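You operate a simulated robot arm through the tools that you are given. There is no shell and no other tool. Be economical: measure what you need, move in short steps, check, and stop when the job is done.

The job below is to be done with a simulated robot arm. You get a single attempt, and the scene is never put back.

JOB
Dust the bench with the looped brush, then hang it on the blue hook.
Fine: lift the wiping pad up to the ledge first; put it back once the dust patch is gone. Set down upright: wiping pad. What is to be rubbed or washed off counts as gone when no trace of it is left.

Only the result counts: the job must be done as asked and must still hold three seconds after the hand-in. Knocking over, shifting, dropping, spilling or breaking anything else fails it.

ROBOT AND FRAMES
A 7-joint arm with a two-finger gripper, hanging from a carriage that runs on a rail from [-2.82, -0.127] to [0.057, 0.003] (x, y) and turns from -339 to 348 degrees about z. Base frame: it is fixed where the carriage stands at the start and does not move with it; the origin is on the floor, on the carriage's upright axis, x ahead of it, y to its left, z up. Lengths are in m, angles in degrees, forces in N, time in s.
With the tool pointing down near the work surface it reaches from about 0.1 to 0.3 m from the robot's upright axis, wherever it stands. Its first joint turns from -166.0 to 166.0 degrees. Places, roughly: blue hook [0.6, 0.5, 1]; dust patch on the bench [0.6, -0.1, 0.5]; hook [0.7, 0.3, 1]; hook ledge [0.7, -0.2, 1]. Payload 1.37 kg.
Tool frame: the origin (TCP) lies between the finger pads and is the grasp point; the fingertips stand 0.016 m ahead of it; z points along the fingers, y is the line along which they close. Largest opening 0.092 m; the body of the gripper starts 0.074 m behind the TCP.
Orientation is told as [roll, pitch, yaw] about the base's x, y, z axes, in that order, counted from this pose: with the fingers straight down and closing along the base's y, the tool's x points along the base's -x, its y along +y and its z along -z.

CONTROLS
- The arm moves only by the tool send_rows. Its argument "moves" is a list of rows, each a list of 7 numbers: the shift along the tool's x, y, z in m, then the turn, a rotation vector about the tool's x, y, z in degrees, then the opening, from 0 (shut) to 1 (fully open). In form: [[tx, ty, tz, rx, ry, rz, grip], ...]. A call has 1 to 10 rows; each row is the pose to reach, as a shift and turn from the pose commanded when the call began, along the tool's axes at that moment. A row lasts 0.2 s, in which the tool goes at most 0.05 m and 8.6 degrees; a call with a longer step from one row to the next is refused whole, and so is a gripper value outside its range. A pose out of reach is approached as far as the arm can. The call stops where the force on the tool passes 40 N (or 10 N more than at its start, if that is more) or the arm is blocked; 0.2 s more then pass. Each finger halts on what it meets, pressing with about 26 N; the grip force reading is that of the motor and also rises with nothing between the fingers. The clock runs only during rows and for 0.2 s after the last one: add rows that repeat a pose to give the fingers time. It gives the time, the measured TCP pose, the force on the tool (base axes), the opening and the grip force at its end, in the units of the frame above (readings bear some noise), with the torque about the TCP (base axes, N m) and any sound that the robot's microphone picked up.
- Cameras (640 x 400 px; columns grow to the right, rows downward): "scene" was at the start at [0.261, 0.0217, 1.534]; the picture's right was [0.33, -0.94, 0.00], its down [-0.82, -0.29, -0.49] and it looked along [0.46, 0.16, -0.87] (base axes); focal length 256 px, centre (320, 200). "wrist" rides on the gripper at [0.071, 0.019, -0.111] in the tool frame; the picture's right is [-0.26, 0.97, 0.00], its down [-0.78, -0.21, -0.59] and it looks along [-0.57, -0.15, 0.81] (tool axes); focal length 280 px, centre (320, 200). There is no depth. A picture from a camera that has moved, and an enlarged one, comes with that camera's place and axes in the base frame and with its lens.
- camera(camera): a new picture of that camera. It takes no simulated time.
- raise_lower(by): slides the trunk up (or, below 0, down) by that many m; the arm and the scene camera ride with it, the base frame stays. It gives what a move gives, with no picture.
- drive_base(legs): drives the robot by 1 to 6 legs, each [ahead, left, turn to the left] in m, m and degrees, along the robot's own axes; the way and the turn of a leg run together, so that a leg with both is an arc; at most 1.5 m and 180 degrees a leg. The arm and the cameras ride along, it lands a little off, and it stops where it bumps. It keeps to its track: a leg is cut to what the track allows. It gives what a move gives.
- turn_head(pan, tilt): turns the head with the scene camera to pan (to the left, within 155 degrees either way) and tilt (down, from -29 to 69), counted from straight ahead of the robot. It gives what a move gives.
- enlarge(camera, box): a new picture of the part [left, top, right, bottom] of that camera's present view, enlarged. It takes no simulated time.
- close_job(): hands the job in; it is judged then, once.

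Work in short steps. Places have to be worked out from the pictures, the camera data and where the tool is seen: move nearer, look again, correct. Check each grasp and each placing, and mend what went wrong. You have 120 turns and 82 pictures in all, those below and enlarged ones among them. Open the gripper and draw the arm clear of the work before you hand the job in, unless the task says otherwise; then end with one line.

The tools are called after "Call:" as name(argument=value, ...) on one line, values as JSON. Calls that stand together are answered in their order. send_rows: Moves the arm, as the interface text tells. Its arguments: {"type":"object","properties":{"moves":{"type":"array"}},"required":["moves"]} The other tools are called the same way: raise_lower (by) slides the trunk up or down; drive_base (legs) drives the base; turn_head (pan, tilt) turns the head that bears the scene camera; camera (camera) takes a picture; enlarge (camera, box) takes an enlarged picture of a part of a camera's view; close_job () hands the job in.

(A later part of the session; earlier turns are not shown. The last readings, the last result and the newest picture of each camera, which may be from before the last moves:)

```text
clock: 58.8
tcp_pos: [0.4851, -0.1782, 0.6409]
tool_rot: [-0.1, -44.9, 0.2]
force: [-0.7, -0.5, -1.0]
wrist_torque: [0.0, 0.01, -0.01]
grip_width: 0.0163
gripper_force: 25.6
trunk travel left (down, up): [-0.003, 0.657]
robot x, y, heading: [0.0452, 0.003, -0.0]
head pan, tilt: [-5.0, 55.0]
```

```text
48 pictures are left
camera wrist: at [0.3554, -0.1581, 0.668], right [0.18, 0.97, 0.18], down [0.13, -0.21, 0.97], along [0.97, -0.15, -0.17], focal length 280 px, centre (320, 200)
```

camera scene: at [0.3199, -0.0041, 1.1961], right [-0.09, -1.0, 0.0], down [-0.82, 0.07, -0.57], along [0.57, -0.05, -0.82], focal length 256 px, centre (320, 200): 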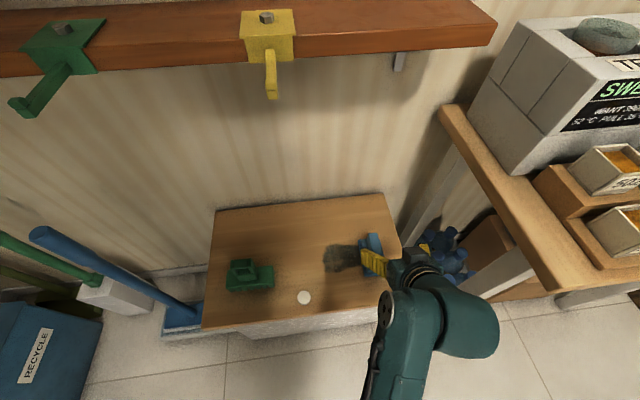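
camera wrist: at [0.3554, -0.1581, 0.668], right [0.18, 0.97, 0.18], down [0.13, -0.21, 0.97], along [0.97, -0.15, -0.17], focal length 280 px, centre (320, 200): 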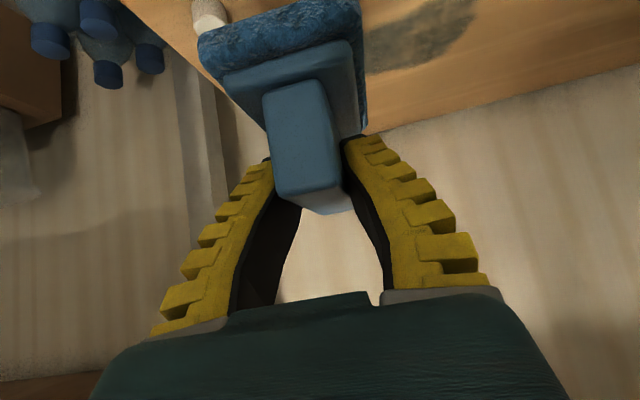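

Pad stays level. I raise the trunk 0.4, then the arm 0.13.

Call:
raise_lower(by=0.4)

Call:
send_rows(moves=[[-0.03, 0.01, -0.03, 0, 0, 0, 0], [-0.06, 0.02, -0.06, 0, 0, 0, 0], [-0.09, 0.03, -0.09, 0, 0, 0, 0], [-0.09, 0.03, -0.09, 0, 0, 0, 0]])

Call:
turn_head(pan=5, tilt=45)

Call:
camera(camera="scene")

```text
clock: 62.7
tcp_pos: [0.4832, -0.1777, 1.0385]
tool_rot: [0.0, -45.0, 0.1]
force: [0.4, 0.8, -0.4]
wrist_torque: [0.04, -0.01, 0.03]
grip_width: 0.0166
gripper_force: 26.5
trunk travel left (down, up): [-0.403, 0.257]
robot x, y, heading: [0.0487, 0.0003, 0.0]
head pan, tilt: [-5.0, 55.0]
```

```text
clock: 63.7
tcp_pos: [0.4856, -0.1454, 1.1654]
tool_rot: [0.0, -45.0, 0.0]
force: [0.3, 0.0, -0.4]
wrist_torque: [0.01, 0.05, 0.02]
grip_width: 0.0167
gripper_force: 26.5
trunk travel left (down, up): [-0.403, 0.257]
robot x, y, heading: [0.0483, 0.0055, 0.2]
head pan, tilt: [-5.0, 55.0]
```

```text
clock: 64.4
tcp_pos: [0.4847, -0.1456, 1.1647]
tool_rot: [0.0, -45.0, 0.1]
force: [-0.1, -0.2, -0.9]
wrist_torque: [-0.02, 0.0, -0.01]
grip_width: 0.0163
gripper_force: 26.1
trunk travel left (down, up): [-0.403, 0.257]
robot x, y, heading: [0.05, 0.0038, 0.0]
head pan, tilt: [5.0, 45.0]
```

```text
47 pictures are left
camera scene: at [0.3287, 0.0093, 1.6094], right [0.09, -1.0, 0.0], down [-0.7, -0.06, -0.71], along [0.7, 0.06, -0.71], focal length 256 px, centre (320, 200)
```

scene: 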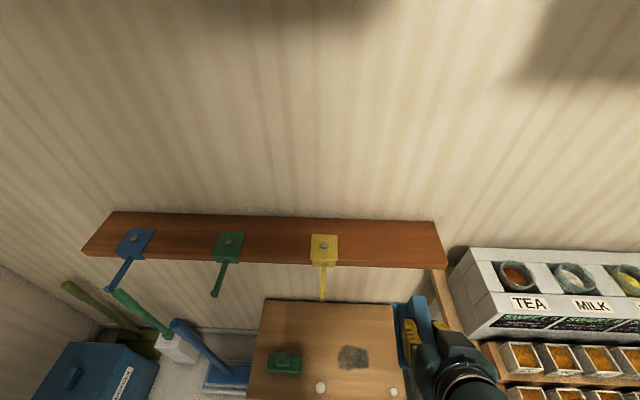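

I extend along x by 0.26 toward the ledge (TCP target x≈0.744), pad bottom ~5 cm above it.

Call:
send_rows(moves=[[-0.033, 0, 0.033, 0, 0, 0, 0], [-0.066, 0, 0.066, 0, 0, 0, 0], [-0.099, 0, 0.099, 0, 0, 0, 0], [-0.13, 0, 0.13, 0, 0, 0, 0], [-0.16, 0, 0.16, 0, 0, 0, 0], [-0.18, 0, 0.18, 0, 0, 0, 0], [-0.183, 0, 0.183, 0, 0, 0, 0]])

Call:
camera(camera="scene")

Call:
camera(camera="wrist")

```text
clock: 66.0
tcp_pos: [0.7436, -0.1477, 1.1686]
tool_rot: [0.0, -45.0, 0.1]
force: [0.7, -0.1, -1.4]
wrist_torque: [-0.01, -0.02, 0.0]
grip_width: 0.0165
gripper_force: 25.6
trunk travel left (down, up): [-0.403, 0.257]
robot x, y, heading: [0.0477, 0.0017, 0.2]
head pan, tilt: [5.0, 45.0]
```

```text
46 pictures are left
camera scene: at [0.3288, 0.0093, 1.6094], right [0.09, -1.0, 0.0], down [-0.7, -0.06, -0.71], along [0.7, 0.06, -0.71], focal length 256 px, centre (320, 200)
```

scene: 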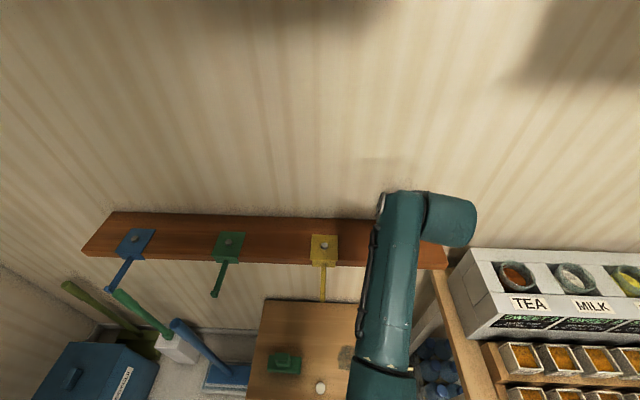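

```text
45 pictures are left
camera wrist: at [0.6144, -0.1276, 1.1966], right [0.18, 0.97, 0.18], down [0.14, -0.21, 0.97], along [0.97, -0.15, -0.17], focal length 280 px, centre (320, 200)
```

wrist: 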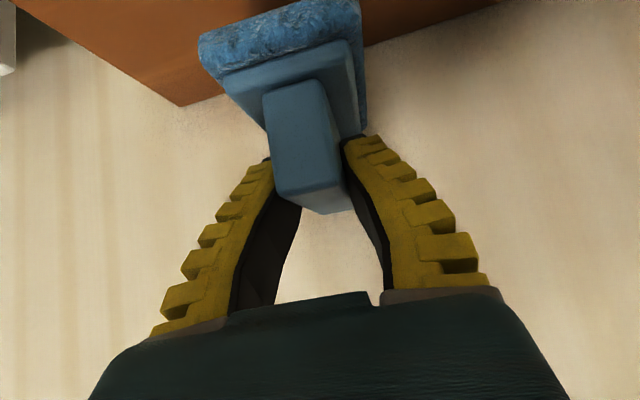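

Above the ledge. I lower to TCP ~1.118, then in small increments.

Call:
send_rows(moves=[[0.014, 0, 0.014, 0, 0, 0, 0], [0.025, 0, 0.025, 0, 0, 0, 0], [0.032, 0, 0.032, 0, 0, 0, 0], [0.0335, 0, 0.0335, 0, 0, 0, 0], [0.035, 0, 0.035, 0, 0, 0, 0]])

Call:
camera(camera="wrist")

```text
clock: 67.2
tcp_pos: [0.7431, -0.1473, 1.1165]
tool_rot: [0.1, -45.0, 0.1]
force: [-0.2, -0.4, -1.8]
wrist_torque: [0.01, 0.05, 0.0]
grip_width: 0.0163
gripper_force: 26.0
trunk travel left (down, up): [-0.403, 0.257]
robot x, y, heading: [0.0486, 0.0007, -0.2]
head pan, tilt: [5.0, 45.0]
```

```text
44 pictures are left
camera wrist: at [0.6141, -0.1277, 1.145], right [0.18, 0.97, 0.19], down [0.14, -0.21, 0.97], along [0.97, -0.15, -0.17], focal length 280 px, centre (320, 200)
```

wrist: 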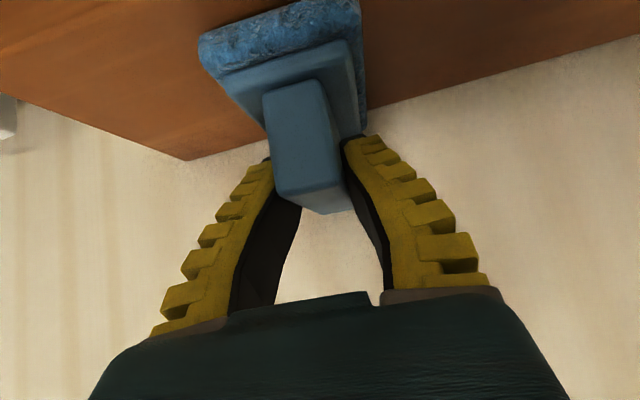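

No contact yet; the ledge appears at ~1.043. I lower further in small steps.

Call:
send_rows(moves=[[0.002, 0, 0.002, 0, 0, 0, 0], [0.004, 0, 0.004, 0, 0, 0, 0], [0.0055, 0, 0.0055, 0, 0, 0, 0], [0.007, 0, 0.007, 0, 0, 0, 0]])

```text
clock: 68.2
tcp_pos: [0.7444, -0.1487, 1.1129]
tool_rot: [-0.3, -45.5, 0.2]
force: [-8.5, 0.8, 17.0]
wrist_torque: [0.0, 0.25, -0.01]
grip_width: 0.0216
gripper_force: 26.0
trunk travel left (down, up): [-0.403, 0.257]
robot x, y, heading: [0.0506, 0.0008, -0.3]
head pan, tilt: [5.0, 45.0]
```

Contact at TCP 1.113. I relax the press slightly, open, and back out along the fingers.

Call:
send_rows(moves=[[-0.003, 0, -0.003, 0, 0, 0, 0], [-0.003, 0, -0.003, 0, 0, 0, 1], [-0.003, 0, -0.003, 0, 0, 0, 1], [-0.003, 0, -0.003, 0, 0, 0, 1], [-0.003, 0, -0.003, 0, 0, 0, 1], [-0.006, 0, -0.02, 0, 0, 0, 1], [-0.006, 0, -0.06, 0, 0, 0, 1], [-0.006, 0, -0.1, 0, 0, 0, 1], [-0.006, 0, -0.14, 0, 0, 0, 1], [0.024, 0, -0.17, 0, 0, 0, 1]])

Call:
camera(camera="scene")

Call:
camera(camera="wrist")

```text
clock: 70.4
tcp_pos: [0.6054, -0.1433, 1.2116]
tool_rot: [0.1, -45.0, 0.2]
force: [0.6, 0.3, 0.1]
wrist_torque: [0.0, 0.02, -0.01]
grip_width: 0.0919
gripper_force: 0.0
trunk travel left (down, up): [-0.403, 0.257]
robot x, y, heading: [0.0508, 0.006, -0.1]
head pan, tilt: [5.0, 45.0]
```

```text
43 pictures are left
camera scene: at [0.3289, 0.0093, 1.6095], right [0.09, -1.0, 0.0], down [-0.7, -0.06, -0.71], along [0.7, 0.06, -0.71], focal length 256 px, centre (320, 200)
```

scene: 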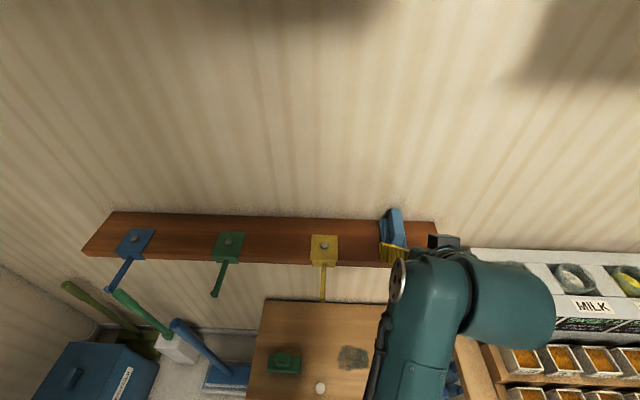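

```text
42 pictures are left
camera wrist: at [0.476, -0.1258, 1.2393], right [0.18, 0.97, 0.18], down [0.13, -0.21, 0.97], along [0.97, -0.15, -0.17], focal length 280 px, centre (320, 200)
```

wrist: 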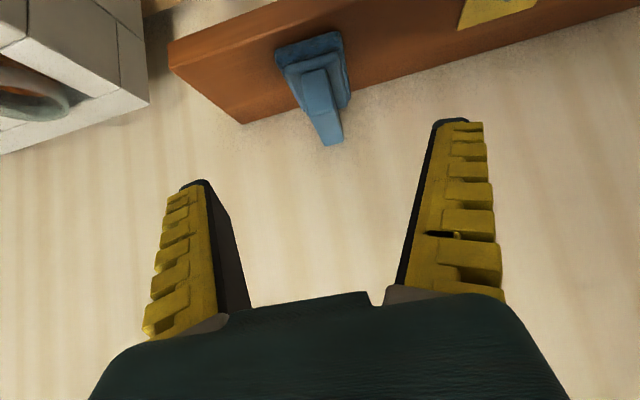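

Pad sits upright on the ledge. I retract, return the tool to vertical, lower the trunk, and head for the brush.

Call:
send_rows(moves=[[0.03, 0, -0.03, 0, 0, 0, 1], [0.06, 0.02, -0.06, 0, 7.5, 0, 1], [0.09, 0.04, -0.09, 0, 15, 0, 1], [0.1, 0.07, -0.1, 0, 22.5, 0, 1], [0.1, 0.1, -0.1, 0, 30, 0, 1], [0.1, 0.13, -0.1, 0, 37.5, 0, 1], [0.1, 0.16, -0.1, 0, 45, 0, 1], [0.1, 0.2, -0.1, 0, 45, 0, 1], [0.1, 0.24, -0.1, 0, 45, 0, 1]])

Call:
raise_lower(by=-0.38)

Call:
camera(camera="wrist")

Call:
camera(camera="scene")

```text
clock: 72.4
tcp_pos: [0.5088, 0.0694, 1.1825]
tool_rot: [0.0, -0.3, 0.0]
force: [0.5, -0.2, -0.3]
wrist_torque: [0.03, 0.0, -0.01]
grip_width: 0.0917
gripper_force: 0.1
out of reach, approached as far as the arm can: row 4, 5, 6, 7, 8, 9
trunk travel left (down, up): [-0.403, 0.257]
robot x, y, heading: [0.0462, 0.0007, -0.2]
head pan, tilt: [5.0, 45.0]
```

```text
clock: 76.1
tcp_pos: [0.5106, 0.0687, 0.8011]
tool_rot: [0.0, -0.3, 0.1]
force: [-0.1, -0.5, 1.1]
wrist_torque: [0.0, 0.02, 0.01]
grip_width: 0.0917
gripper_force: 0.0
trunk travel left (down, up): [-0.023, 0.637]
robot x, y, heading: [0.0486, 0.0035, 0.2]
head pan, tilt: [5.0, 45.0]
```

```text
41 pictures are left
camera wrist: at [0.4383, 0.0873, 0.9119], right [0.26, 0.97, 0.0], down [0.78, -0.21, 0.59], along [0.57, -0.15, -0.81], focal length 280 px, centre (320, 200)
```

wrist: 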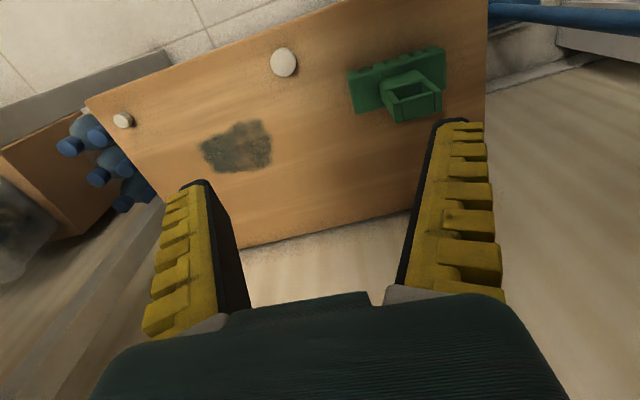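

```text
40 pictures are left
camera scene: at [0.3288, 0.0093, 1.2295], right [0.09, -1.0, 0.0], down [-0.7, -0.06, -0.71], along [0.7, 0.06, -0.71], focal length 256 px, centre (320, 200)
```

scene: 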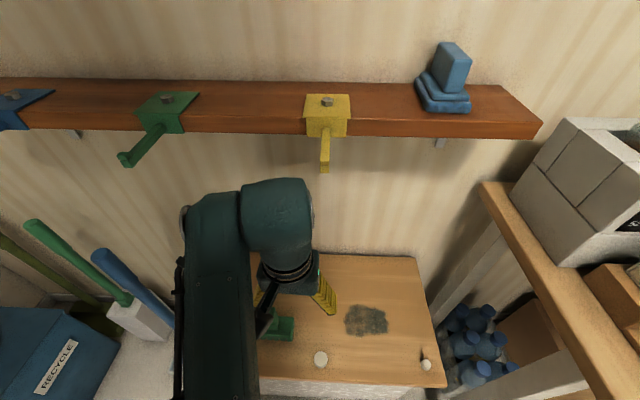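

Pad is well placed. I zoom in on the brush and the dust.

Call:
enlarge(camera="wrist", box=[330, 30, 460, 130])

Call:
enlarge(camera="wrist", box=[180, 100, 300, 190])

```text
4.00 times, centred on (395, 80) of wrist
camera zoom: at [0.4383, 0.0873, 0.9119], right [0.26, 0.97, 0.0], down [0.78, -0.21, 0.59], along [0.57, -0.15, -0.81], focal length 1122 px, centre (20, 680)
```

zoom: 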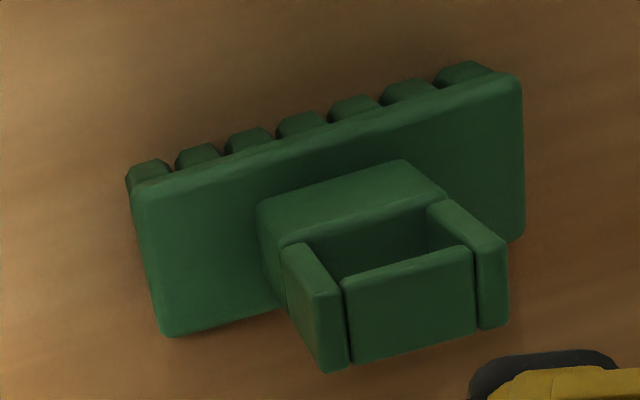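

```text
4.44 times, centred on (240, 145) of wrist
camera zoom: at [0.4383, 0.0873, 0.9119], right [0.26, 0.97, 0.0], down [0.78, -0.21, 0.59], along [0.57, -0.15, -0.81], focal length 1246 px, centre (676, 444)
```

zoom: 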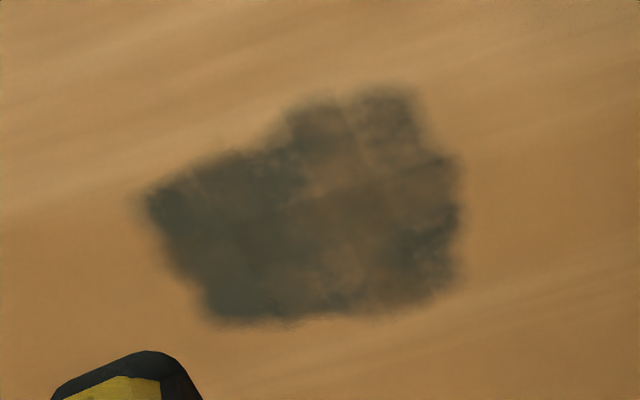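

The brush plate spans x 0.529–0.578, y 0.102–0.222. To understand the loop I need a side view: pitch the tool and look from the front at low height.

Call:
send_rows(moves=[[0.02, 0.015, 0, 0, -7.5, 0, 1], [0.04, 0.03, 0.0, 0, -15, 0, 1], [0.07, 0.045, 0.02, 0, -22.5, 0, 1], [0.08, 0.06, 0.05, 0, -30, 0, 1], [0.08, 0.075, 0.08, 0, -37.5, 0, 1], [0.08, 0.09, 0.11, 0, -45, 0, 1], [0.08, 0.105, 0.14, 0, -45, 0, 1], [0.08, 0.12, 0.17, 0, -45, 0, 1], [0.08, 0.12, 0.18, 0, -45, 0, 1]])

Call:
camera(camera="wrist")

```text
clock: 78.1
tcp_pos: [0.4302, 0.1875, 0.6237]
tool_rot: [0.0, -45.3, 0.0]
force: [-0.3, -0.2, 0.9]
wrist_torque: [-0.02, 0.0, 0.01]
grip_width: 0.0921
gripper_force: 0.0
out of reach, approached as far as the arm can: row 1
trunk travel left (down, up): [-0.023, 0.637]
robot x, y, heading: [0.0504, -0.0001, 0.0]
head pan, tilt: [5.0, 45.0]
```

```text
37 pictures are left
camera wrist: at [0.3018, 0.2072, 0.6499], right [0.18, 0.97, 0.19], down [0.13, -0.21, 0.97], along [0.97, -0.15, -0.16], focal length 280 px, centre (320, 200)
```

wrist: 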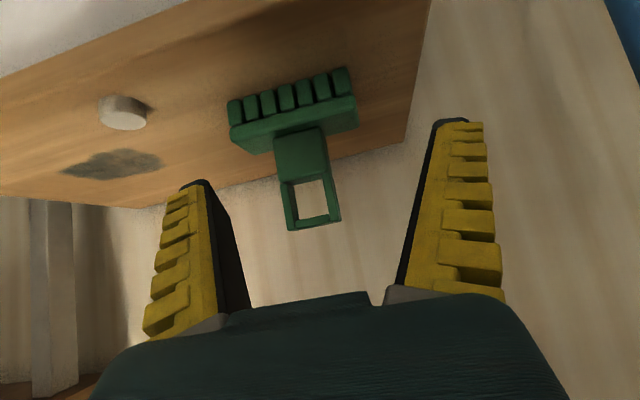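

Call:
enlarge(camera="wrist", box=[200, 50, 400, 240])

```text
2.11 times, centred on (300, 145) of wrist
camera zoom: at [0.3018, 0.2072, 0.6499], right [0.18, 0.97, 0.19], down [0.13, -0.21, 0.97], along [0.97, -0.15, -0.16], focal length 590 px, centre (362, 316)
```

zoom: 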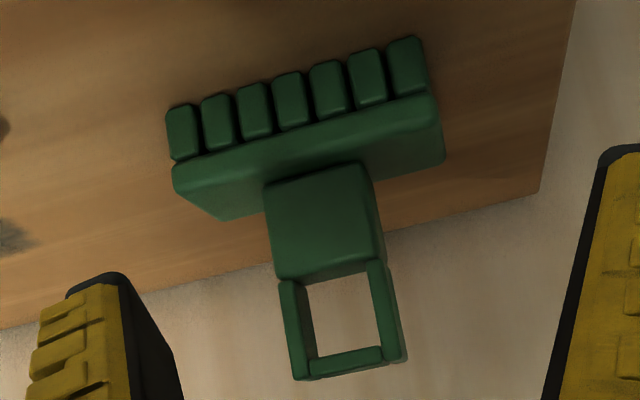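

The brush stands on its bristles: plate, block handle (y 0.14–0.185, z 0.545–0.59), and a loop above (hole z 0.59–0.625) with its hole facing x. Before choosing a grasp, I look at the blue hook's direction.

Call:
turn_head(pan=50, tilt=25)

Call:
camera(camera="scene")

```text
clock: 79.2
tcp_pos: [0.4299, 0.1876, 0.6241]
tool_rot: [0.1, -45.3, 0.1]
force: [-0.2, 0.5, 0.1]
wrist_torque: [0.01, 0.04, 0.02]
grip_width: 0.092
gripper_force: 0.1
trunk travel left (down, up): [-0.023, 0.637]
robot x, y, heading: [0.0489, 0.0017, 0.0]
head pan, tilt: [50.0, 25.0]
```

```text
35 pictures are left
camera scene: at [0.307, 0.0727, 1.26], right [0.77, -0.64, 0.0], down [-0.27, -0.32, -0.91], along [0.58, 0.69, -0.42], focal length 256 px, centre (320, 200)
```

scene: 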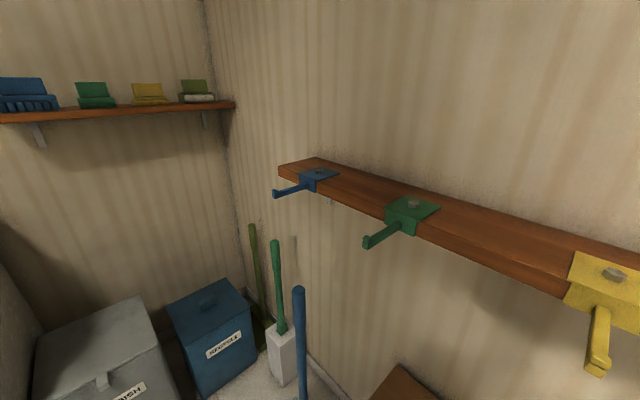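

Call:
enlarge(camera="scene", box=[250, 140, 450, 265])

Call:
raise_lower(by=0.3)

Call:
turn_head(pan=50, tilt=45)

Call:
enlarge(camera="scene", box=[220, 120, 440, 257])

```text
3.20 times, centred on (350, 202) of scene
camera zoom: at [0.307, 0.0727, 1.26], right [0.77, -0.64, 0.0], down [-0.27, -0.32, -0.91], along [0.58, 0.69, -0.42], focal length 819 px, centre (224, 192)
```

zoom: 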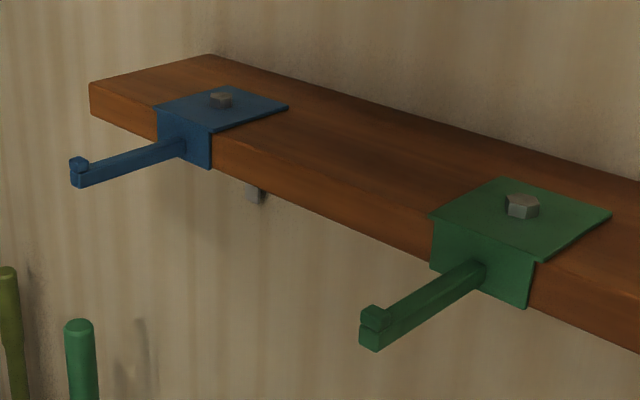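

```text
clock: 82.2
tcp_pos: [0.4302, 0.1889, 0.9229]
tool_rot: [0.0, -45.3, -0.1]
force: [-0.2, 0.0, -1.5]
wrist_torque: [0.02, 0.0, 0.01]
grip_width: 0.0918
gripper_force: 0.1
trunk travel left (down, up): [-0.323, 0.337]
robot x, y, heading: [0.0487, 0.0002, 0.0]
head pan, tilt: [50.0, 25.0]
```

```text
clock: 83.0
tcp_pos: [0.4304, 0.1879, 0.9231]
tool_rot: [0.0, -45.3, 0.0]
force: [-0.8, -0.5, 0.0]
wrist_torque: [0.0, -0.01, -0.01]
grip_width: 0.092
gripper_force: 0.0
trunk travel left (down, up): [-0.323, 0.337]
robot x, y, heading: [0.0489, -0.0018, -0.1]
head pan, tilt: [50.0, 45.0]
```

```text
2.91 times, centred on (330, 188) of scene
camera zoom: at [0.3, 0.0645, 1.5295], right [0.77, -0.64, 0.0], down [-0.45, -0.54, -0.71], along [0.45, 0.54, -0.71], focal length 745 px, centre (291, 234)
```

zoom: 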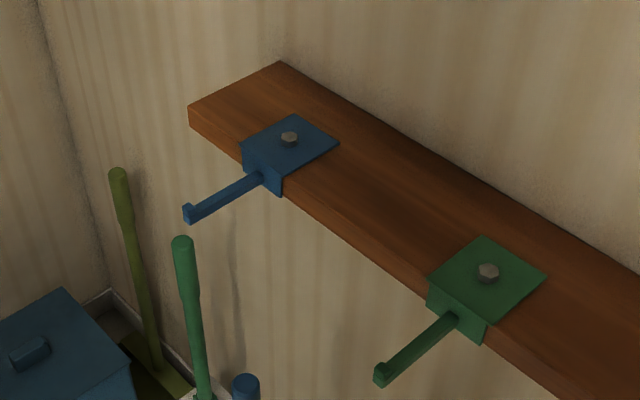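

The blue peg runs almost straight along −x at y≈0.522, from x≈0.643 to a tip at ≈0.552, z≈1.035, with an upturned nub. I'll grip the block with the tool pitched ~60°, closing along y. I return to bench level and pitch further.

Call:
raise_lower(by=-0.3)

Call:
send_rows(moves=[[0, -0.013, 0, 0, -7.5, 0, 1], [0, -0.026, 0, 0, -15, 0, 1], [0, -0.026, 0, 0, -15, 0, 1]])

Call:
camera(camera="wrist")

```text
clock: 86.0
tcp_pos: [0.4299, 0.1883, 0.6235]
tool_rot: [0.0, -45.3, 0.0]
force: [0.6, 0.2, 0.2]
wrist_torque: [0.0, 0.03, -0.01]
grip_width: 0.0918
gripper_force: 0.1
trunk travel left (down, up): [-0.023, 0.637]
robot x, y, heading: [0.0499, 0.0005, 0.1]
head pan, tilt: [50.0, 45.0]
```

```text
clock: 86.8
tcp_pos: [0.4296, 0.1627, 0.6228]
tool_rot: [0.2, -60.4, -0.1]
force: [0.6, 0.2, -0.1]
wrist_torque: [0.03, 0.01, -0.01]
grip_width: 0.092
gripper_force: 0.1
trunk travel left (down, up): [-0.023, 0.637]
robot x, y, heading: [0.0503, -0.0005, 0.1]
head pan, tilt: [50.0, 45.0]
```

```text
32 pictures are left
camera wrist: at [0.2983, 0.1821, 0.6163], right [0.13, 0.96, 0.23], down [-0.13, -0.21, 0.97], along [0.98, -0.15, 0.09], focal length 280 px, centre (320, 200)
```

wrist: 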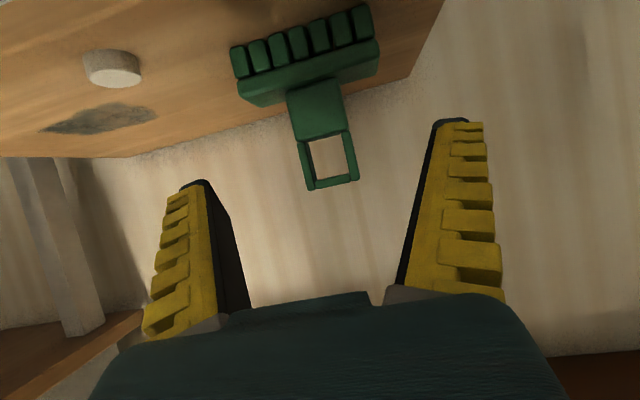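

Block centre is about [0.551,0.161,0.567]. I move in along the fingers.

Call:
send_rows(moves=[[-0.014, -0.0015, 0.03, 0, 0, 0, 1], [-0.014, -0.0015, 0.07, 0, 0, 0, 1], [-0.014, -0.0015, 0.1, 0, 0, 0, 1], [-0.014, -0.0015, 0.12, 0, 0, 0, 1], [-0.014, -0.0015, 0.131, 0, 0, 0, 1], [-0.014, -0.0015, 0.131, 0, 0, 0, 1]])

Call:
camera(camera="wrist")

```text
clock: 88.2
tcp_pos: [0.5511, 0.1606, 0.568]
tool_rot: [0.2, -60.2, 0.0]
force: [-0.4, 0.5, -0.6]
wrist_torque: [-0.01, -0.02, 0.01]
grip_width: 0.0919
gripper_force: 0.1
trunk travel left (down, up): [-0.023, 0.637]
robot x, y, heading: [0.0518, 0.0017, 0.1]
head pan, tilt: [50.0, 45.0]
```

```text
31 pictures are left
camera wrist: at [0.4195, 0.1799, 0.5613], right [0.13, 0.97, 0.23], down [-0.12, -0.21, 0.97], along [0.98, -0.15, 0.09], focal length 280 px, centre (320, 200)
```

wrist: 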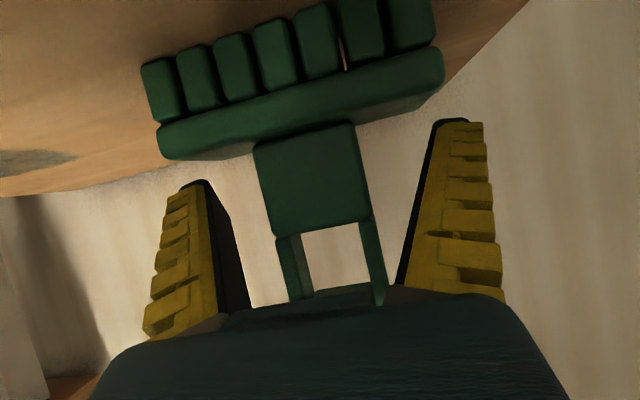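

Well centred. I close on the block.

Call:
send_rows(moves=[[0, 0, 0, 0, 0, 0, 0], [0, 0, 0, 0, 0, 0, 0], [0, 0, 0, 0, 0, 0, 0], [0, 0, 0, 0, 0, 0, 0]])

Call:
send_rows(moves=[[-0.01, 0, -0.006, 0, 0, 0, 0], [-0.035, 0, -0.02, 0, 0, 0, 0], [-0.052, 0, -0.03, 0, 0, 0, 0], [-0.052, 0, -0.03, 0, 0, 0, 0]])

Call:
camera(camera="wrist")

```text
clock: 89.2
tcp_pos: [0.5509, 0.1611, 0.5685]
tool_rot: [0.1, -60.3, -0.1]
force: [-0.8, -0.5, 2.0]
wrist_torque: [0.05, 0.02, 0.06]
grip_width: 0.0435
gripper_force: 26.7
trunk travel left (down, up): [-0.023, 0.637]
robot x, y, heading: [0.0456, 0.003, 0.1]
head pan, tilt: [50.0, 45.0]
```

```text
clock: 90.2
tcp_pos: [0.5479, 0.1603, 0.6309]
tool_rot: [0.0, -60.3, 0.1]
force: [0.1, -0.5, -0.9]
wrist_torque: [0.03, -0.02, -0.03]
grip_width: 0.0437
gripper_force: 25.9
trunk travel left (down, up): [-0.023, 0.637]
robot x, y, heading: [0.0511, 0.0031, -0.1]
head pan, tilt: [50.0, 45.0]
```

```text
30 pictures are left
camera wrist: at [0.4173, 0.179, 0.6237], right [0.13, 0.97, 0.23], down [-0.12, -0.21, 0.97], along [0.98, -0.15, 0.09], focal length 280 px, centre (320, 200)
```

wrist: 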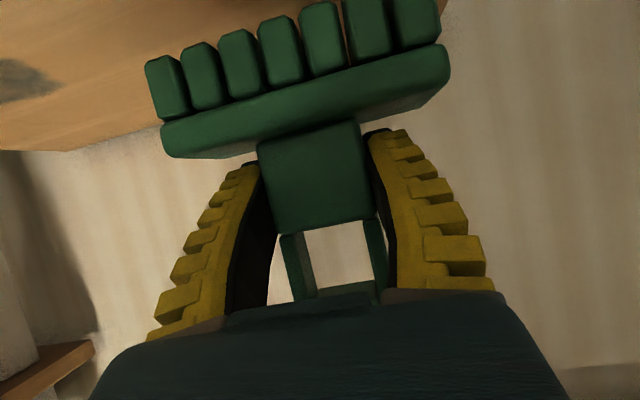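

Brush held level. I carry it to above the dust (y≈-0.09).

Call:
send_rows(moves=[[0, -0.042, 0, 0, 0, 0, 0], [0, -0.084, 0, 0, 0, 0, 0], [0, -0.126, 0, 0, 0, 0, 0], [0, -0.168, 0, 0, 0, 0, 0], [0, -0.21, 0, 0, 0, 0, 0], [0, -0.25, 0, 0, 0, 0, 0], [0, -0.25, 0, 0, 0, 0, 0]])

Call:
send_rows(moves=[[0.026, 0, 0.0149, 0, 0, 0, 0], [0.0434, 0, 0.0248, 0, 0, 0, 0], [0.0521, 0, 0.0297, 0, 0, 0, 0], [0.0547, 0, 0.0312, 0, 0, 0, 0], [0.0556, 0, 0.0317, 0, 0, 0, 0]])

```text
clock: 91.8
tcp_pos: [0.5531, -0.0879, 0.6318]
tool_rot: [0.2, -60.3, -0.1]
force: [0.5, -0.2, -1.1]
wrist_torque: [0.0, 0.02, -0.05]
grip_width: 0.0435
gripper_force: 25.8
trunk travel left (down, up): [-0.023, 0.637]
robot x, y, heading: [0.0511, 0.0016, 0.2]
head pan, tilt: [50.0, 45.0]
```

```text
clock: 93.0
tcp_pos: [0.5518, -0.0892, 0.5704]
tool_rot: [-0.1, -60.6, 0.1]
force: [-3.0, 1.9, 12.1]
wrist_torque: [-0.13, 0.48, -0.01]
grip_width: 0.0436
gripper_force: 25.5
trunk travel left (down, up): [-0.023, 0.637]
robot x, y, heading: [0.047, 0.0037, 0.1]
head pan, tilt: [50.0, 45.0]
```

Contact with ~12 N. I sweep forward 0.105 and back.

Call:
send_rows(moves=[[-0.013, 0, 0.0228, 0, 0, 0, 0], [-0.026, 0, 0.0456, 0, 0, 0, 0], [-0.039, 0, 0.0684, 0, 0, 0, 0], [-0.052, 0, 0.0912, 0, 0, 0, 0], [-0.052, 0.01, 0.0912, 0, 0, 0, 0], [-0.039, 0.01, 0.0684, 0, 0, 0, 0], [-0.026, 0.01, 0.0456, 0, 0, 0, 0], [-0.013, 0.01, 0.0228, 0, 0, 0, 0], [0, 0.01, 0, 0, 0, 0, 0], [0.007, 0.01, -0.0122, 0, 0, 0, 0]])

Call:
turn_head(pan=-5, tilt=55)

Call:
camera(camera="scene")

```text
clock: 95.2
tcp_pos: [0.5401, -0.0796, 0.5683]
tool_rot: [0.2, -60.6, 0.1]
force: [5.0, 0.7, 16.5]
wrist_torque: [-0.05, 0.05, -0.01]
grip_width: 0.0438
gripper_force: 26.3
trunk travel left (down, up): [-0.023, 0.637]
robot x, y, heading: [0.0503, 0.0022, 0.1]
head pan, tilt: [50.0, 45.0]
```

```text
clock: 96.5
tcp_pos: [0.5395, -0.079, 0.5688]
tool_rot: [0.0, -60.6, 0.2]
force: [3.7, 0.6, 19.2]
wrist_torque: [-0.11, -0.04, 0.03]
grip_width: 0.0438
gripper_force: 25.6
trunk travel left (down, up): [-0.023, 0.637]
robot x, y, heading: [0.0492, 0.0001, -0.1]
head pan, tilt: [-5.0, 55.0]
```

```text
29 pictures are left
camera scene: at [0.3214, -0.0041, 1.2165], right [-0.09, -1.0, 0.0], down [-0.82, 0.07, -0.58], along [0.57, -0.05, -0.82], focal length 256 px, centre (320, 200)
```

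scene: 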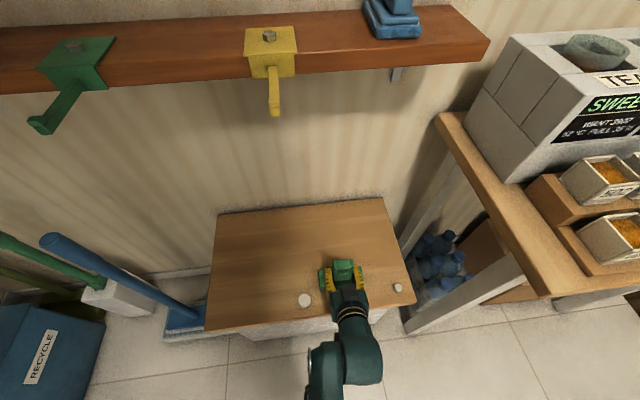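

The patch looks almost gone; I do another pass shifted to the right (y≈-0.12) to cover the margins, and another shifted left.

Call:
send_rows(moves=[[0, -0.025, 0, 0, 0, 0, 0], [0, -0.045, 0, 0, 0, 0, 0], [-0.016, -0.045, 0.028, 0, 0, 0, 0], [-0.032, -0.045, 0.056, 0, 0, 0, 0], [-0.048, -0.045, 0.084, 0, 0, 0, 0], [-0.059, -0.045, 0.1034, 0, 0, 0, 0], [-0.059, -0.02, 0.1034, 0, 0, 0, 0], [-0.04, -0.02, 0.07, 0, 0, 0, 0], [-0.02, -0.02, 0.035, 0, 0, 0, 0], [0, -0.02, 0, 0, 0, 0, 0]])

Call:
send_rows(moves=[[0, 0.025, 0, 0, 0, 0, 0], [0, 0.04, 0, 0, 0, 0, 0], [-0.016, 0.04, 0.028, 0, 0, 0, 0], [-0.032, 0.04, 0.056, 0, 0, 0, 0], [-0.048, 0.04, 0.084, 0, 0, 0, 0], [-0.059, 0.04, 0.1034, 0, 0, 0, 0], [-0.04, 0.04, 0.07, 0, 0, 0, 0], [-0.02, 0.04, 0.035, 0, 0, 0, 0], [0, 0.04, 0, 0, 0, 0, 0]])

Call:
send_rows(moves=[[-0.026, 0.02, -0.0149, 0, 0, 0, 0], [-0.06, 0.05, -0.035, 0, 0, 0, 0], [-0.06, 0.09, -0.035, 0, 0, 0, 0], [-0.06, 0.13, -0.035, 0, 0, 0, 0]])

Call:
enlarge(camera="scene", box=[200, 190, 420, 330])

```text
clock: 98.7
tcp_pos: [0.5388, -0.1, 0.5654]
tool_rot: [0.0, -60.5, 0.0]
force: [-5.4, 0.6, 14.8]
wrist_torque: [-0.02, -0.04, 0.01]
grip_width: 0.0438
gripper_force: 25.9
trunk travel left (down, up): [-0.023, 0.637]
robot x, y, heading: [0.0475, 0.0034, -0.1]
head pan, tilt: [-5.0, 55.0]
```

```text
clock: 100.7
tcp_pos: [0.5314, -0.0592, 0.565]
tool_rot: [0.1, -60.2, 0.0]
force: [-0.9, 0.2, -0.6]
wrist_torque: [-0.03, 0.01, -0.03]
grip_width: 0.0437
gripper_force: 26.1
trunk travel left (down, up): [-0.023, 0.637]
robot x, y, heading: [0.051, 0.0003, 0.1]
head pan, tilt: [-5.0, 55.0]
```

```text
clock: 101.7
tcp_pos: [0.5379, 0.0716, 0.637]
tool_rot: [0.3, -60.3, -0.2]
force: [0.0, 0.7, -1.6]
wrist_torque: [-0.06, -0.01, 0.0]
grip_width: 0.0438
gripper_force: 26.2
trunk travel left (down, up): [-0.023, 0.637]
robot x, y, heading: [0.0481, 0.0006, -0.2]
head pan, tilt: [-5.0, 55.0]
```

```text
2.86 times, centred on (310, 260) of scene
camera zoom: at [0.3198, -0.0036, 1.2161], right [-0.09, -1.0, 0.0], down [-0.82, 0.07, -0.57], along [0.57, -0.05, -0.82], focal length 731 px, centre (349, 29)
```

zoom: 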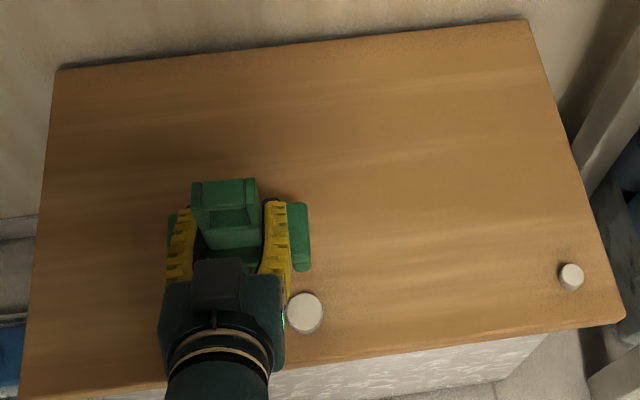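

The bench is clean. The zero-force height shifted ~4 mm, so I check how the brush sits in the grip.

Call:
camera(camera="wrist")

```text
27 pictures are left
camera wrist: at [0.4051, 0.091, 0.6294], right [0.13, 0.96, 0.23], down [-0.13, -0.21, 0.97], along [0.98, -0.15, 0.09], focal length 280 px, centre (320, 200)
```

wrist: 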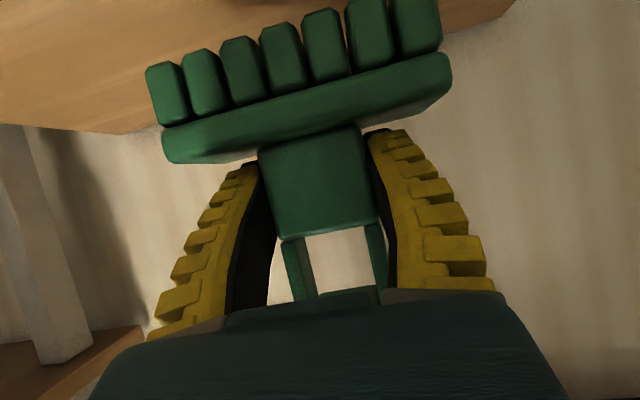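

Only a slight slip; the grip is fine. I retract, raise the arm and trunk toward hook height.

Call:
send_rows(moves=[[0.02, 0, -0.035, 0, 0, 0, 0], [0.0446, 0, -0.078, 0, 0, 0, 0], [0.01, 0, -0.098, 0, 0, 0, 0], [-0.03, 0, -0.12, 0, 0, 0, 0], [-0.042, 0, -0.128, 0, 0, 0, 0]])

Call:
raise_lower(by=0.26)

Call:
turn_head(pan=45, tilt=40)

Call:
send_rows(moves=[[0, 0.04, 0, -2.6, 0, -1.5, 0], [0, 0.08, 0, -5.2, 0, -3, 0], [0, 0.12, 0, -7.8, 0, -4.5, 0], [0, 0.16, 0, -10.4, 0, -6, 0], [0, 0.2, 0, -13, 0, -7.5, 0], [0, 0.24, 0, -15.2, 0, -8.7, 0], [0, 0.28, 0, -17.4, 0, -9.9, 0], [0, 0.32, 0, -17.4, 0, -9.9, 0], [0, 0.36, 0, -17.4, 0, -9.9, 0], [0, 0.4, 0, -17.4, 0, -9.9, 0]])

Call:
camera(camera="scene")

```text
clock: 102.8
tcp_pos: [0.447, 0.0707, 0.7367]
tool_rot: [0.0, -60.1, 0.0]
force: [-0.3, 1.1, -0.3]
wrist_torque: [0.01, 0.01, 0.01]
grip_width: 0.0438
gripper_force: 26.0
trunk travel left (down, up): [-0.023, 0.637]
robot x, y, heading: [0.0506, 0.0042, 0.0]
head pan, tilt: [-5.0, 55.0]
```

```text
clock: 105.5
tcp_pos: [0.4458, 0.0714, 0.996]
tool_rot: [-0.1, -60.2, 0.0]
force: [-0.1, 0.5, -1.8]
wrist_torque: [-0.03, -0.03, 0.01]
grip_width: 0.0441
gripper_force: 26.1
trunk travel left (down, up): [-0.283, 0.377]
robot x, y, heading: [0.0471, 0.0015, 0.2]
head pan, tilt: [-5.0, 55.0]
```

```text
clock: 106.7
tcp_pos: [0.4467, 0.0713, 0.9962]
tool_rot: [0.0, -60.2, 0.0]
force: [-0.2, -1.1, -2.3]
wrist_torque: [0.04, -0.01, 0.04]
grip_width: 0.0436
gripper_force: 26.0
trunk travel left (down, up): [-0.283, 0.377]
robot x, y, heading: [0.0494, 0.0036, -0.0]
head pan, tilt: [45.0, 40.0]
```

```text
clock: 108.9
tcp_pos: [0.4435, 0.4701, 0.9983]
tool_rot: [0.1, -60.2, 20.1]
force: [0.1, -0.8, -1.5]
wrist_torque: [0.04, 0.01, -0.01]
grip_width: 0.0434
gripper_force: 26.1
trunk travel left (down, up): [-0.283, 0.377]
robot x, y, heading: [0.0479, 0.001, 0.2]
head pan, tilt: [45.0, 40.0]
```

```text
26 pictures are left
camera scene: at [0.3078, 0.0624, 1.4967], right [0.71, -0.71, 0.0], down [-0.45, -0.45, -0.77], along [0.54, 0.54, -0.64], focal length 256 px, centre (320, 200)
```

scene: 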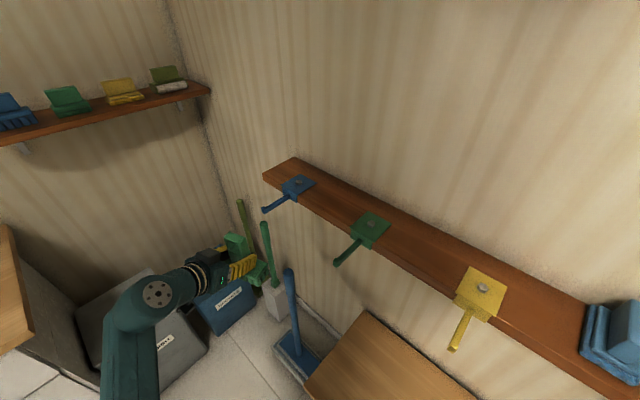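

Reached. I look with the wrist camera and a zoomed scene view to measure the hook relative to the loop.

Call:
camera(camera="wrist")

Call:
enlarge(camera="scene", box=[180, 150, 340, 310])

```text
25 pictures are left
camera wrist: at [0.3127, 0.4434, 0.9904], right [-0.21, 0.95, 0.23], down [-0.04, -0.24, 0.97], along [0.98, 0.19, 0.09], focal length 280 px, centre (320, 200)
```

wrist: 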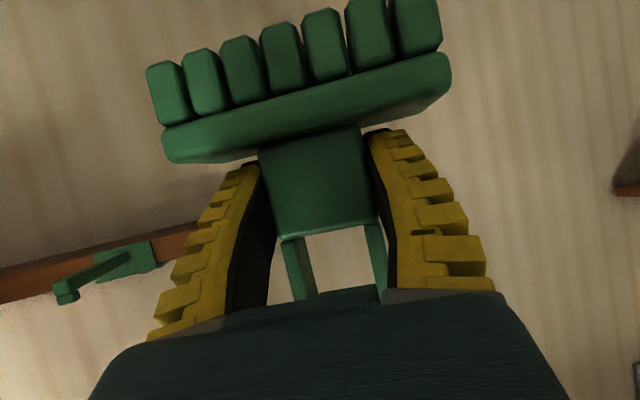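

```text
2.50 times, centred on (260, 230) of scene
camera zoom: at [0.3078, 0.0624, 1.4967], right [0.71, -0.71, 0.0], down [-0.45, -0.45, -0.77], along [0.54, 0.54, -0.64], focal length 640 px, centre (470, 125)
```

zoom: 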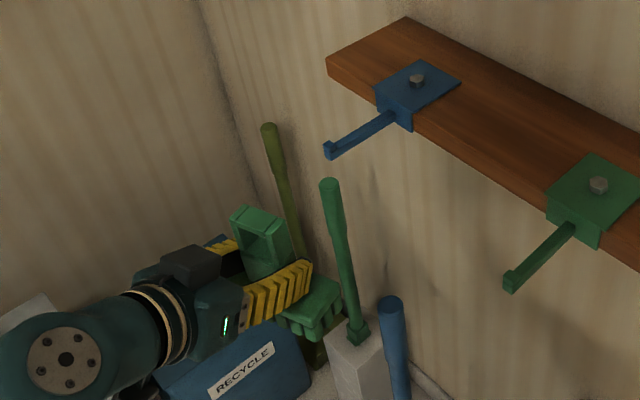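

Blue tip is at [0.553,0.52,1.04], with the peg running nearly along +x. I move to just in front of it: TCP [0.515,0.520,1.001].

Call:
send_rows(moves=[[-0.015, 0.0076, 0.024, 0, 0, 0, 0], [-0.03, 0.0152, 0.048, 0, 0, 0, 0], [-0.0445, 0.0226, 0.0716, 0, 0, 0, 0], [-0.0445, 0.0226, 0.0716, 0, 0, 0, 0]])

Call:
enlarge(camera="scene", box=[200, 150, 340, 260])

Call:
camera(camera="wrist")

```text
clock: 109.9
tcp_pos: [0.5176, 0.5217, 1.003]
tool_rot: [0.1, -60.4, 20.0]
force: [0.0, -0.3, -2.1]
wrist_torque: [-0.01, 0.06, 0.02]
grip_width: 0.0437
gripper_force: 25.5
trunk travel left (down, up): [-0.283, 0.377]
robot x, y, heading: [0.0478, 0.0034, -0.0]
head pan, tilt: [45.0, 40.0]
```

```text
3.64 times, centred on (270, 205) of scene
camera zoom: at [0.3078, 0.0623, 1.4967], right [0.71, -0.71, 0.0], down [-0.45, -0.45, -0.77], along [0.54, 0.54, -0.64], focal length 931 px, centre (502, 182)
```

zoom: 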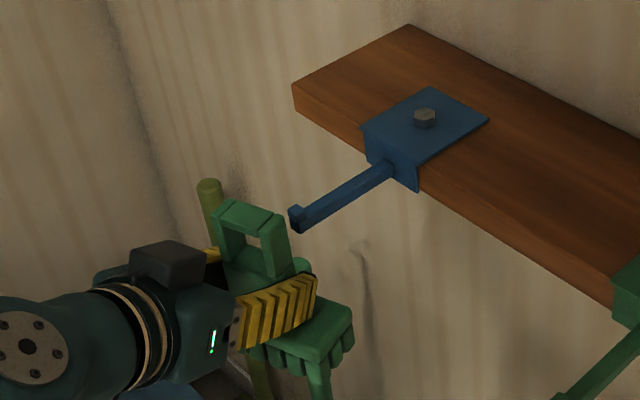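

```text
22 pictures are left
camera wrist: at [0.3873, 0.4947, 0.9958], right [-0.21, 0.95, 0.23], down [-0.04, -0.24, 0.97], along [0.98, 0.19, 0.09], focal length 280 px, centre (320, 200)
```

wrist: 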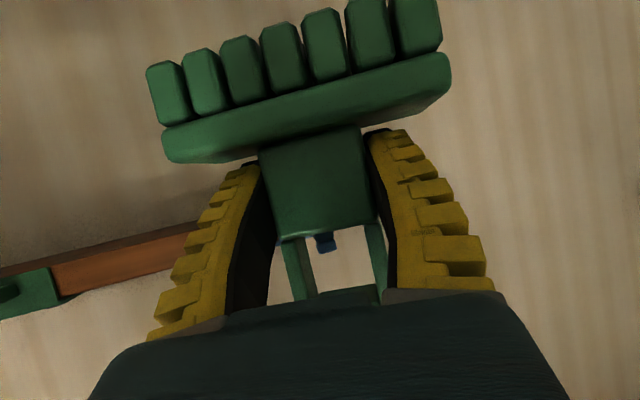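

The tip shows inside the hole in the wrist view, slightly low; I lower ~4 mm and advance 3 cm along x.

Call:
send_rows(moves=[[0.0035, 0, 0.002, 0, 0, 0, 0], [-0.0012, -0.0034, 0.0102, 0, 0, 0, 0], [-0.0058, -0.0068, 0.0183, 0, 0, 0, 0], [-0.0105, -0.0103, 0.0265, 0, 0, 0, 0], [-0.0105, -0.0103, 0.0265, 0, 0, 0, 0]])

Call:
camera(camera="wrist")

Call:
enlarge(camera="scene", box=[200, 150, 340, 260])

```text
clock: 111.1
tcp_pos: [0.5484, 0.5191, 0.9964]
tool_rot: [0.0, -60.3, 20.0]
force: [-0.7, 0.2, -1.5]
wrist_torque: [0.04, 0.0, 0.0]
grip_width: 0.0435
gripper_force: 25.8
trunk travel left (down, up): [-0.283, 0.377]
robot x, y, heading: [0.047, 0.003, 0.0]
head pan, tilt: [45.0, 40.0]
```

```text
21 pictures are left
camera wrist: at [0.418, 0.4931, 0.9892], right [-0.21, 0.95, 0.23], down [-0.04, -0.24, 0.97], along [0.98, 0.19, 0.09], focal length 280 px, centre (320, 200)
```

wrist: 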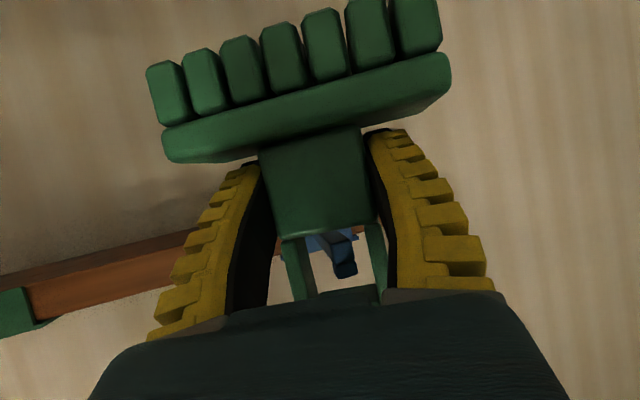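

```text
3.64 times, centred on (270, 205) of scene
camera zoom: at [0.3078, 0.0623, 1.4967], right [0.71, -0.71, 0.0], down [-0.45, -0.46, -0.77], along [0.54, 0.54, -0.64], focal length 931 px, centre (502, 182)
```

zoom: 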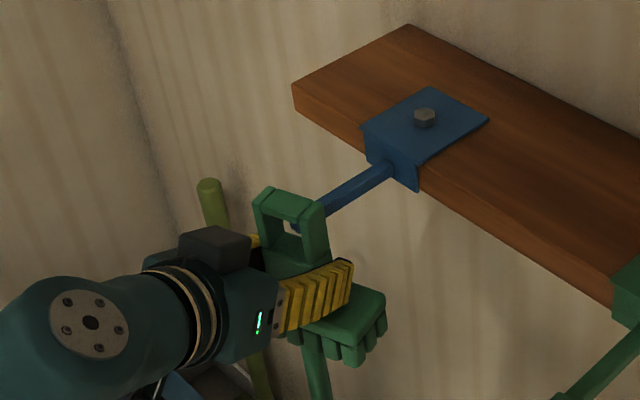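

The peg is entering the hole. I shift 3 mm left and advance 4 cm further.

Call:
send_rows(moves=[[-0.0005, 0.0028, 0.0009, 0, 0, 0, 0], [-0.0052, -0.0006, 0.0091, 0, 0, 0, 0], [-0.0098, -0.004, 0.0172, 0, 0, 0, 0], [-0.0145, -0.0075, 0.0254, 0, 0, 0, 0], [-0.0192, -0.0109, 0.0335, 0, 0, 0, 0], [-0.0192, -0.0109, 0.0335, 0, 0, 0, 0]])

Call:
camera(camera="wrist")

Call:
enlarge(camera="scene", box=[200, 150, 340, 260])

```text
clock: 112.5
tcp_pos: [0.5897, 0.5252, 0.9976]
tool_rot: [0.2, -60.4, 20.0]
force: [-0.3, 0.1, -1.7]
wrist_torque: [-0.03, 0.04, 0.03]
grip_width: 0.0436
gripper_force: 25.9
trunk travel left (down, up): [-0.283, 0.377]
robot x, y, heading: [0.0466, -0.0023, 0.1]
head pan, tilt: [45.0, 40.0]
```

```text
19 pictures are left
camera wrist: at [0.4593, 0.4987, 0.9893], right [-0.21, 0.95, 0.23], down [-0.04, -0.24, 0.97], along [0.98, 0.19, 0.09], focal length 280 px, centre (320, 200)
```

wrist: 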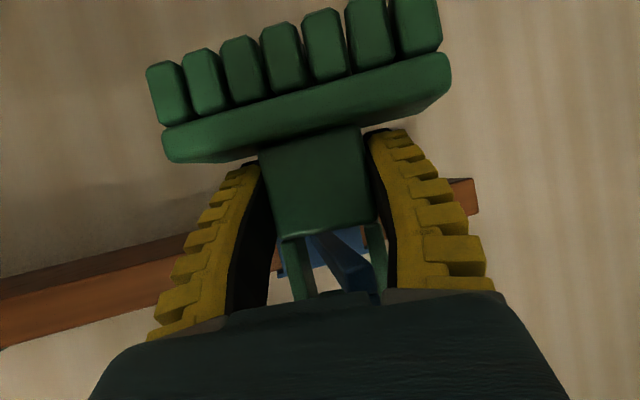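

```text
3.64 times, centred on (270, 205) of scene
camera zoom: at [0.3078, 0.0623, 1.4967], right [0.71, -0.71, 0.0], down [-0.45, -0.46, -0.77], along [0.54, 0.54, -0.64], focal length 931 px, centre (502, 182)
```

zoom: 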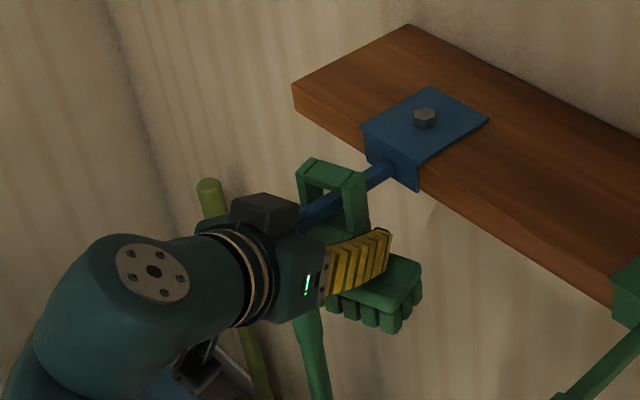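

The peg passes through the loop. I lower in small steps until the loop bar rests on the peg.

Call:
send_rows(moves=[[0.0035, 0, 0.002, 0, 0, 0, 0], [0.0069, 0, 0.004, 0, 0, 0, 0], [0.0096, 0, 0.0055, 0, 0, 0, 0], [0.0113, 0, 0.0065, 0, 0, 0, 0], [0.013, 0, 0.0075, 0, 0, 0, 0]])

```text
clock: 113.7
tcp_pos: [0.5885, 0.5256, 0.9815]
tool_rot: [0.2, -60.4, 19.9]
force: [0.1, -0.9, 1.8]
wrist_torque: [0.02, -0.06, -0.01]
grip_width: 0.044
gripper_force: 26.3
trunk travel left (down, up): [-0.283, 0.377]
robot x, y, heading: [0.0442, 0.0028, 0.2]
head pan, tilt: [45.0, 40.0]
```

Call:
send_rows(moves=[[0.0009, 0, 0.0005, 0, 0, 0, 0], [0.0018, 0, 0.001, 0, 0, 0, 0], [0.0026, 0, 0.0015, 0, 0, 0, 0]])

Call:
enlarge(camera="scene", box=[230, 160, 330, 240])

```text
clock: 114.5
tcp_pos: [0.5885, 0.526, 0.9813]
tool_rot: [0.4, -60.5, 19.8]
force: [-4.4, -3.8, 13.5]
wrist_torque: [0.18, -0.14, -0.03]
grip_width: 0.0439
gripper_force: 25.8
trunk travel left (down, up): [-0.283, 0.377]
robot x, y, heading: [0.0507, 0.0032, -0.1]
head pan, tilt: [45.0, 40.0]
```

```text
5.00 times, centred on (280, 200) of scene
camera zoom: at [0.308, 0.0625, 1.497], right [0.71, -0.71, 0.0], down [-0.45, -0.45, -0.77], along [0.54, 0.54, -0.64], focal length 1280 px, centre (520, 200)
```

zoom: 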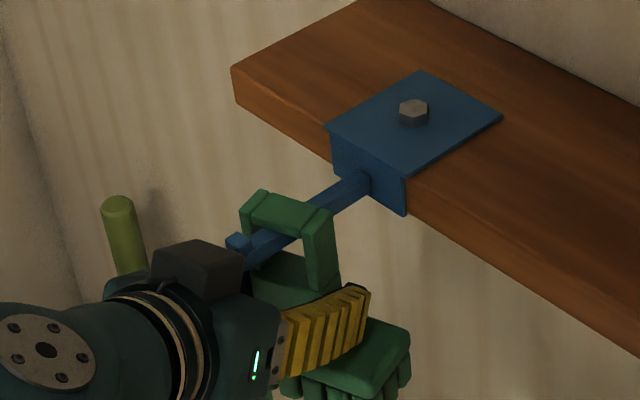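

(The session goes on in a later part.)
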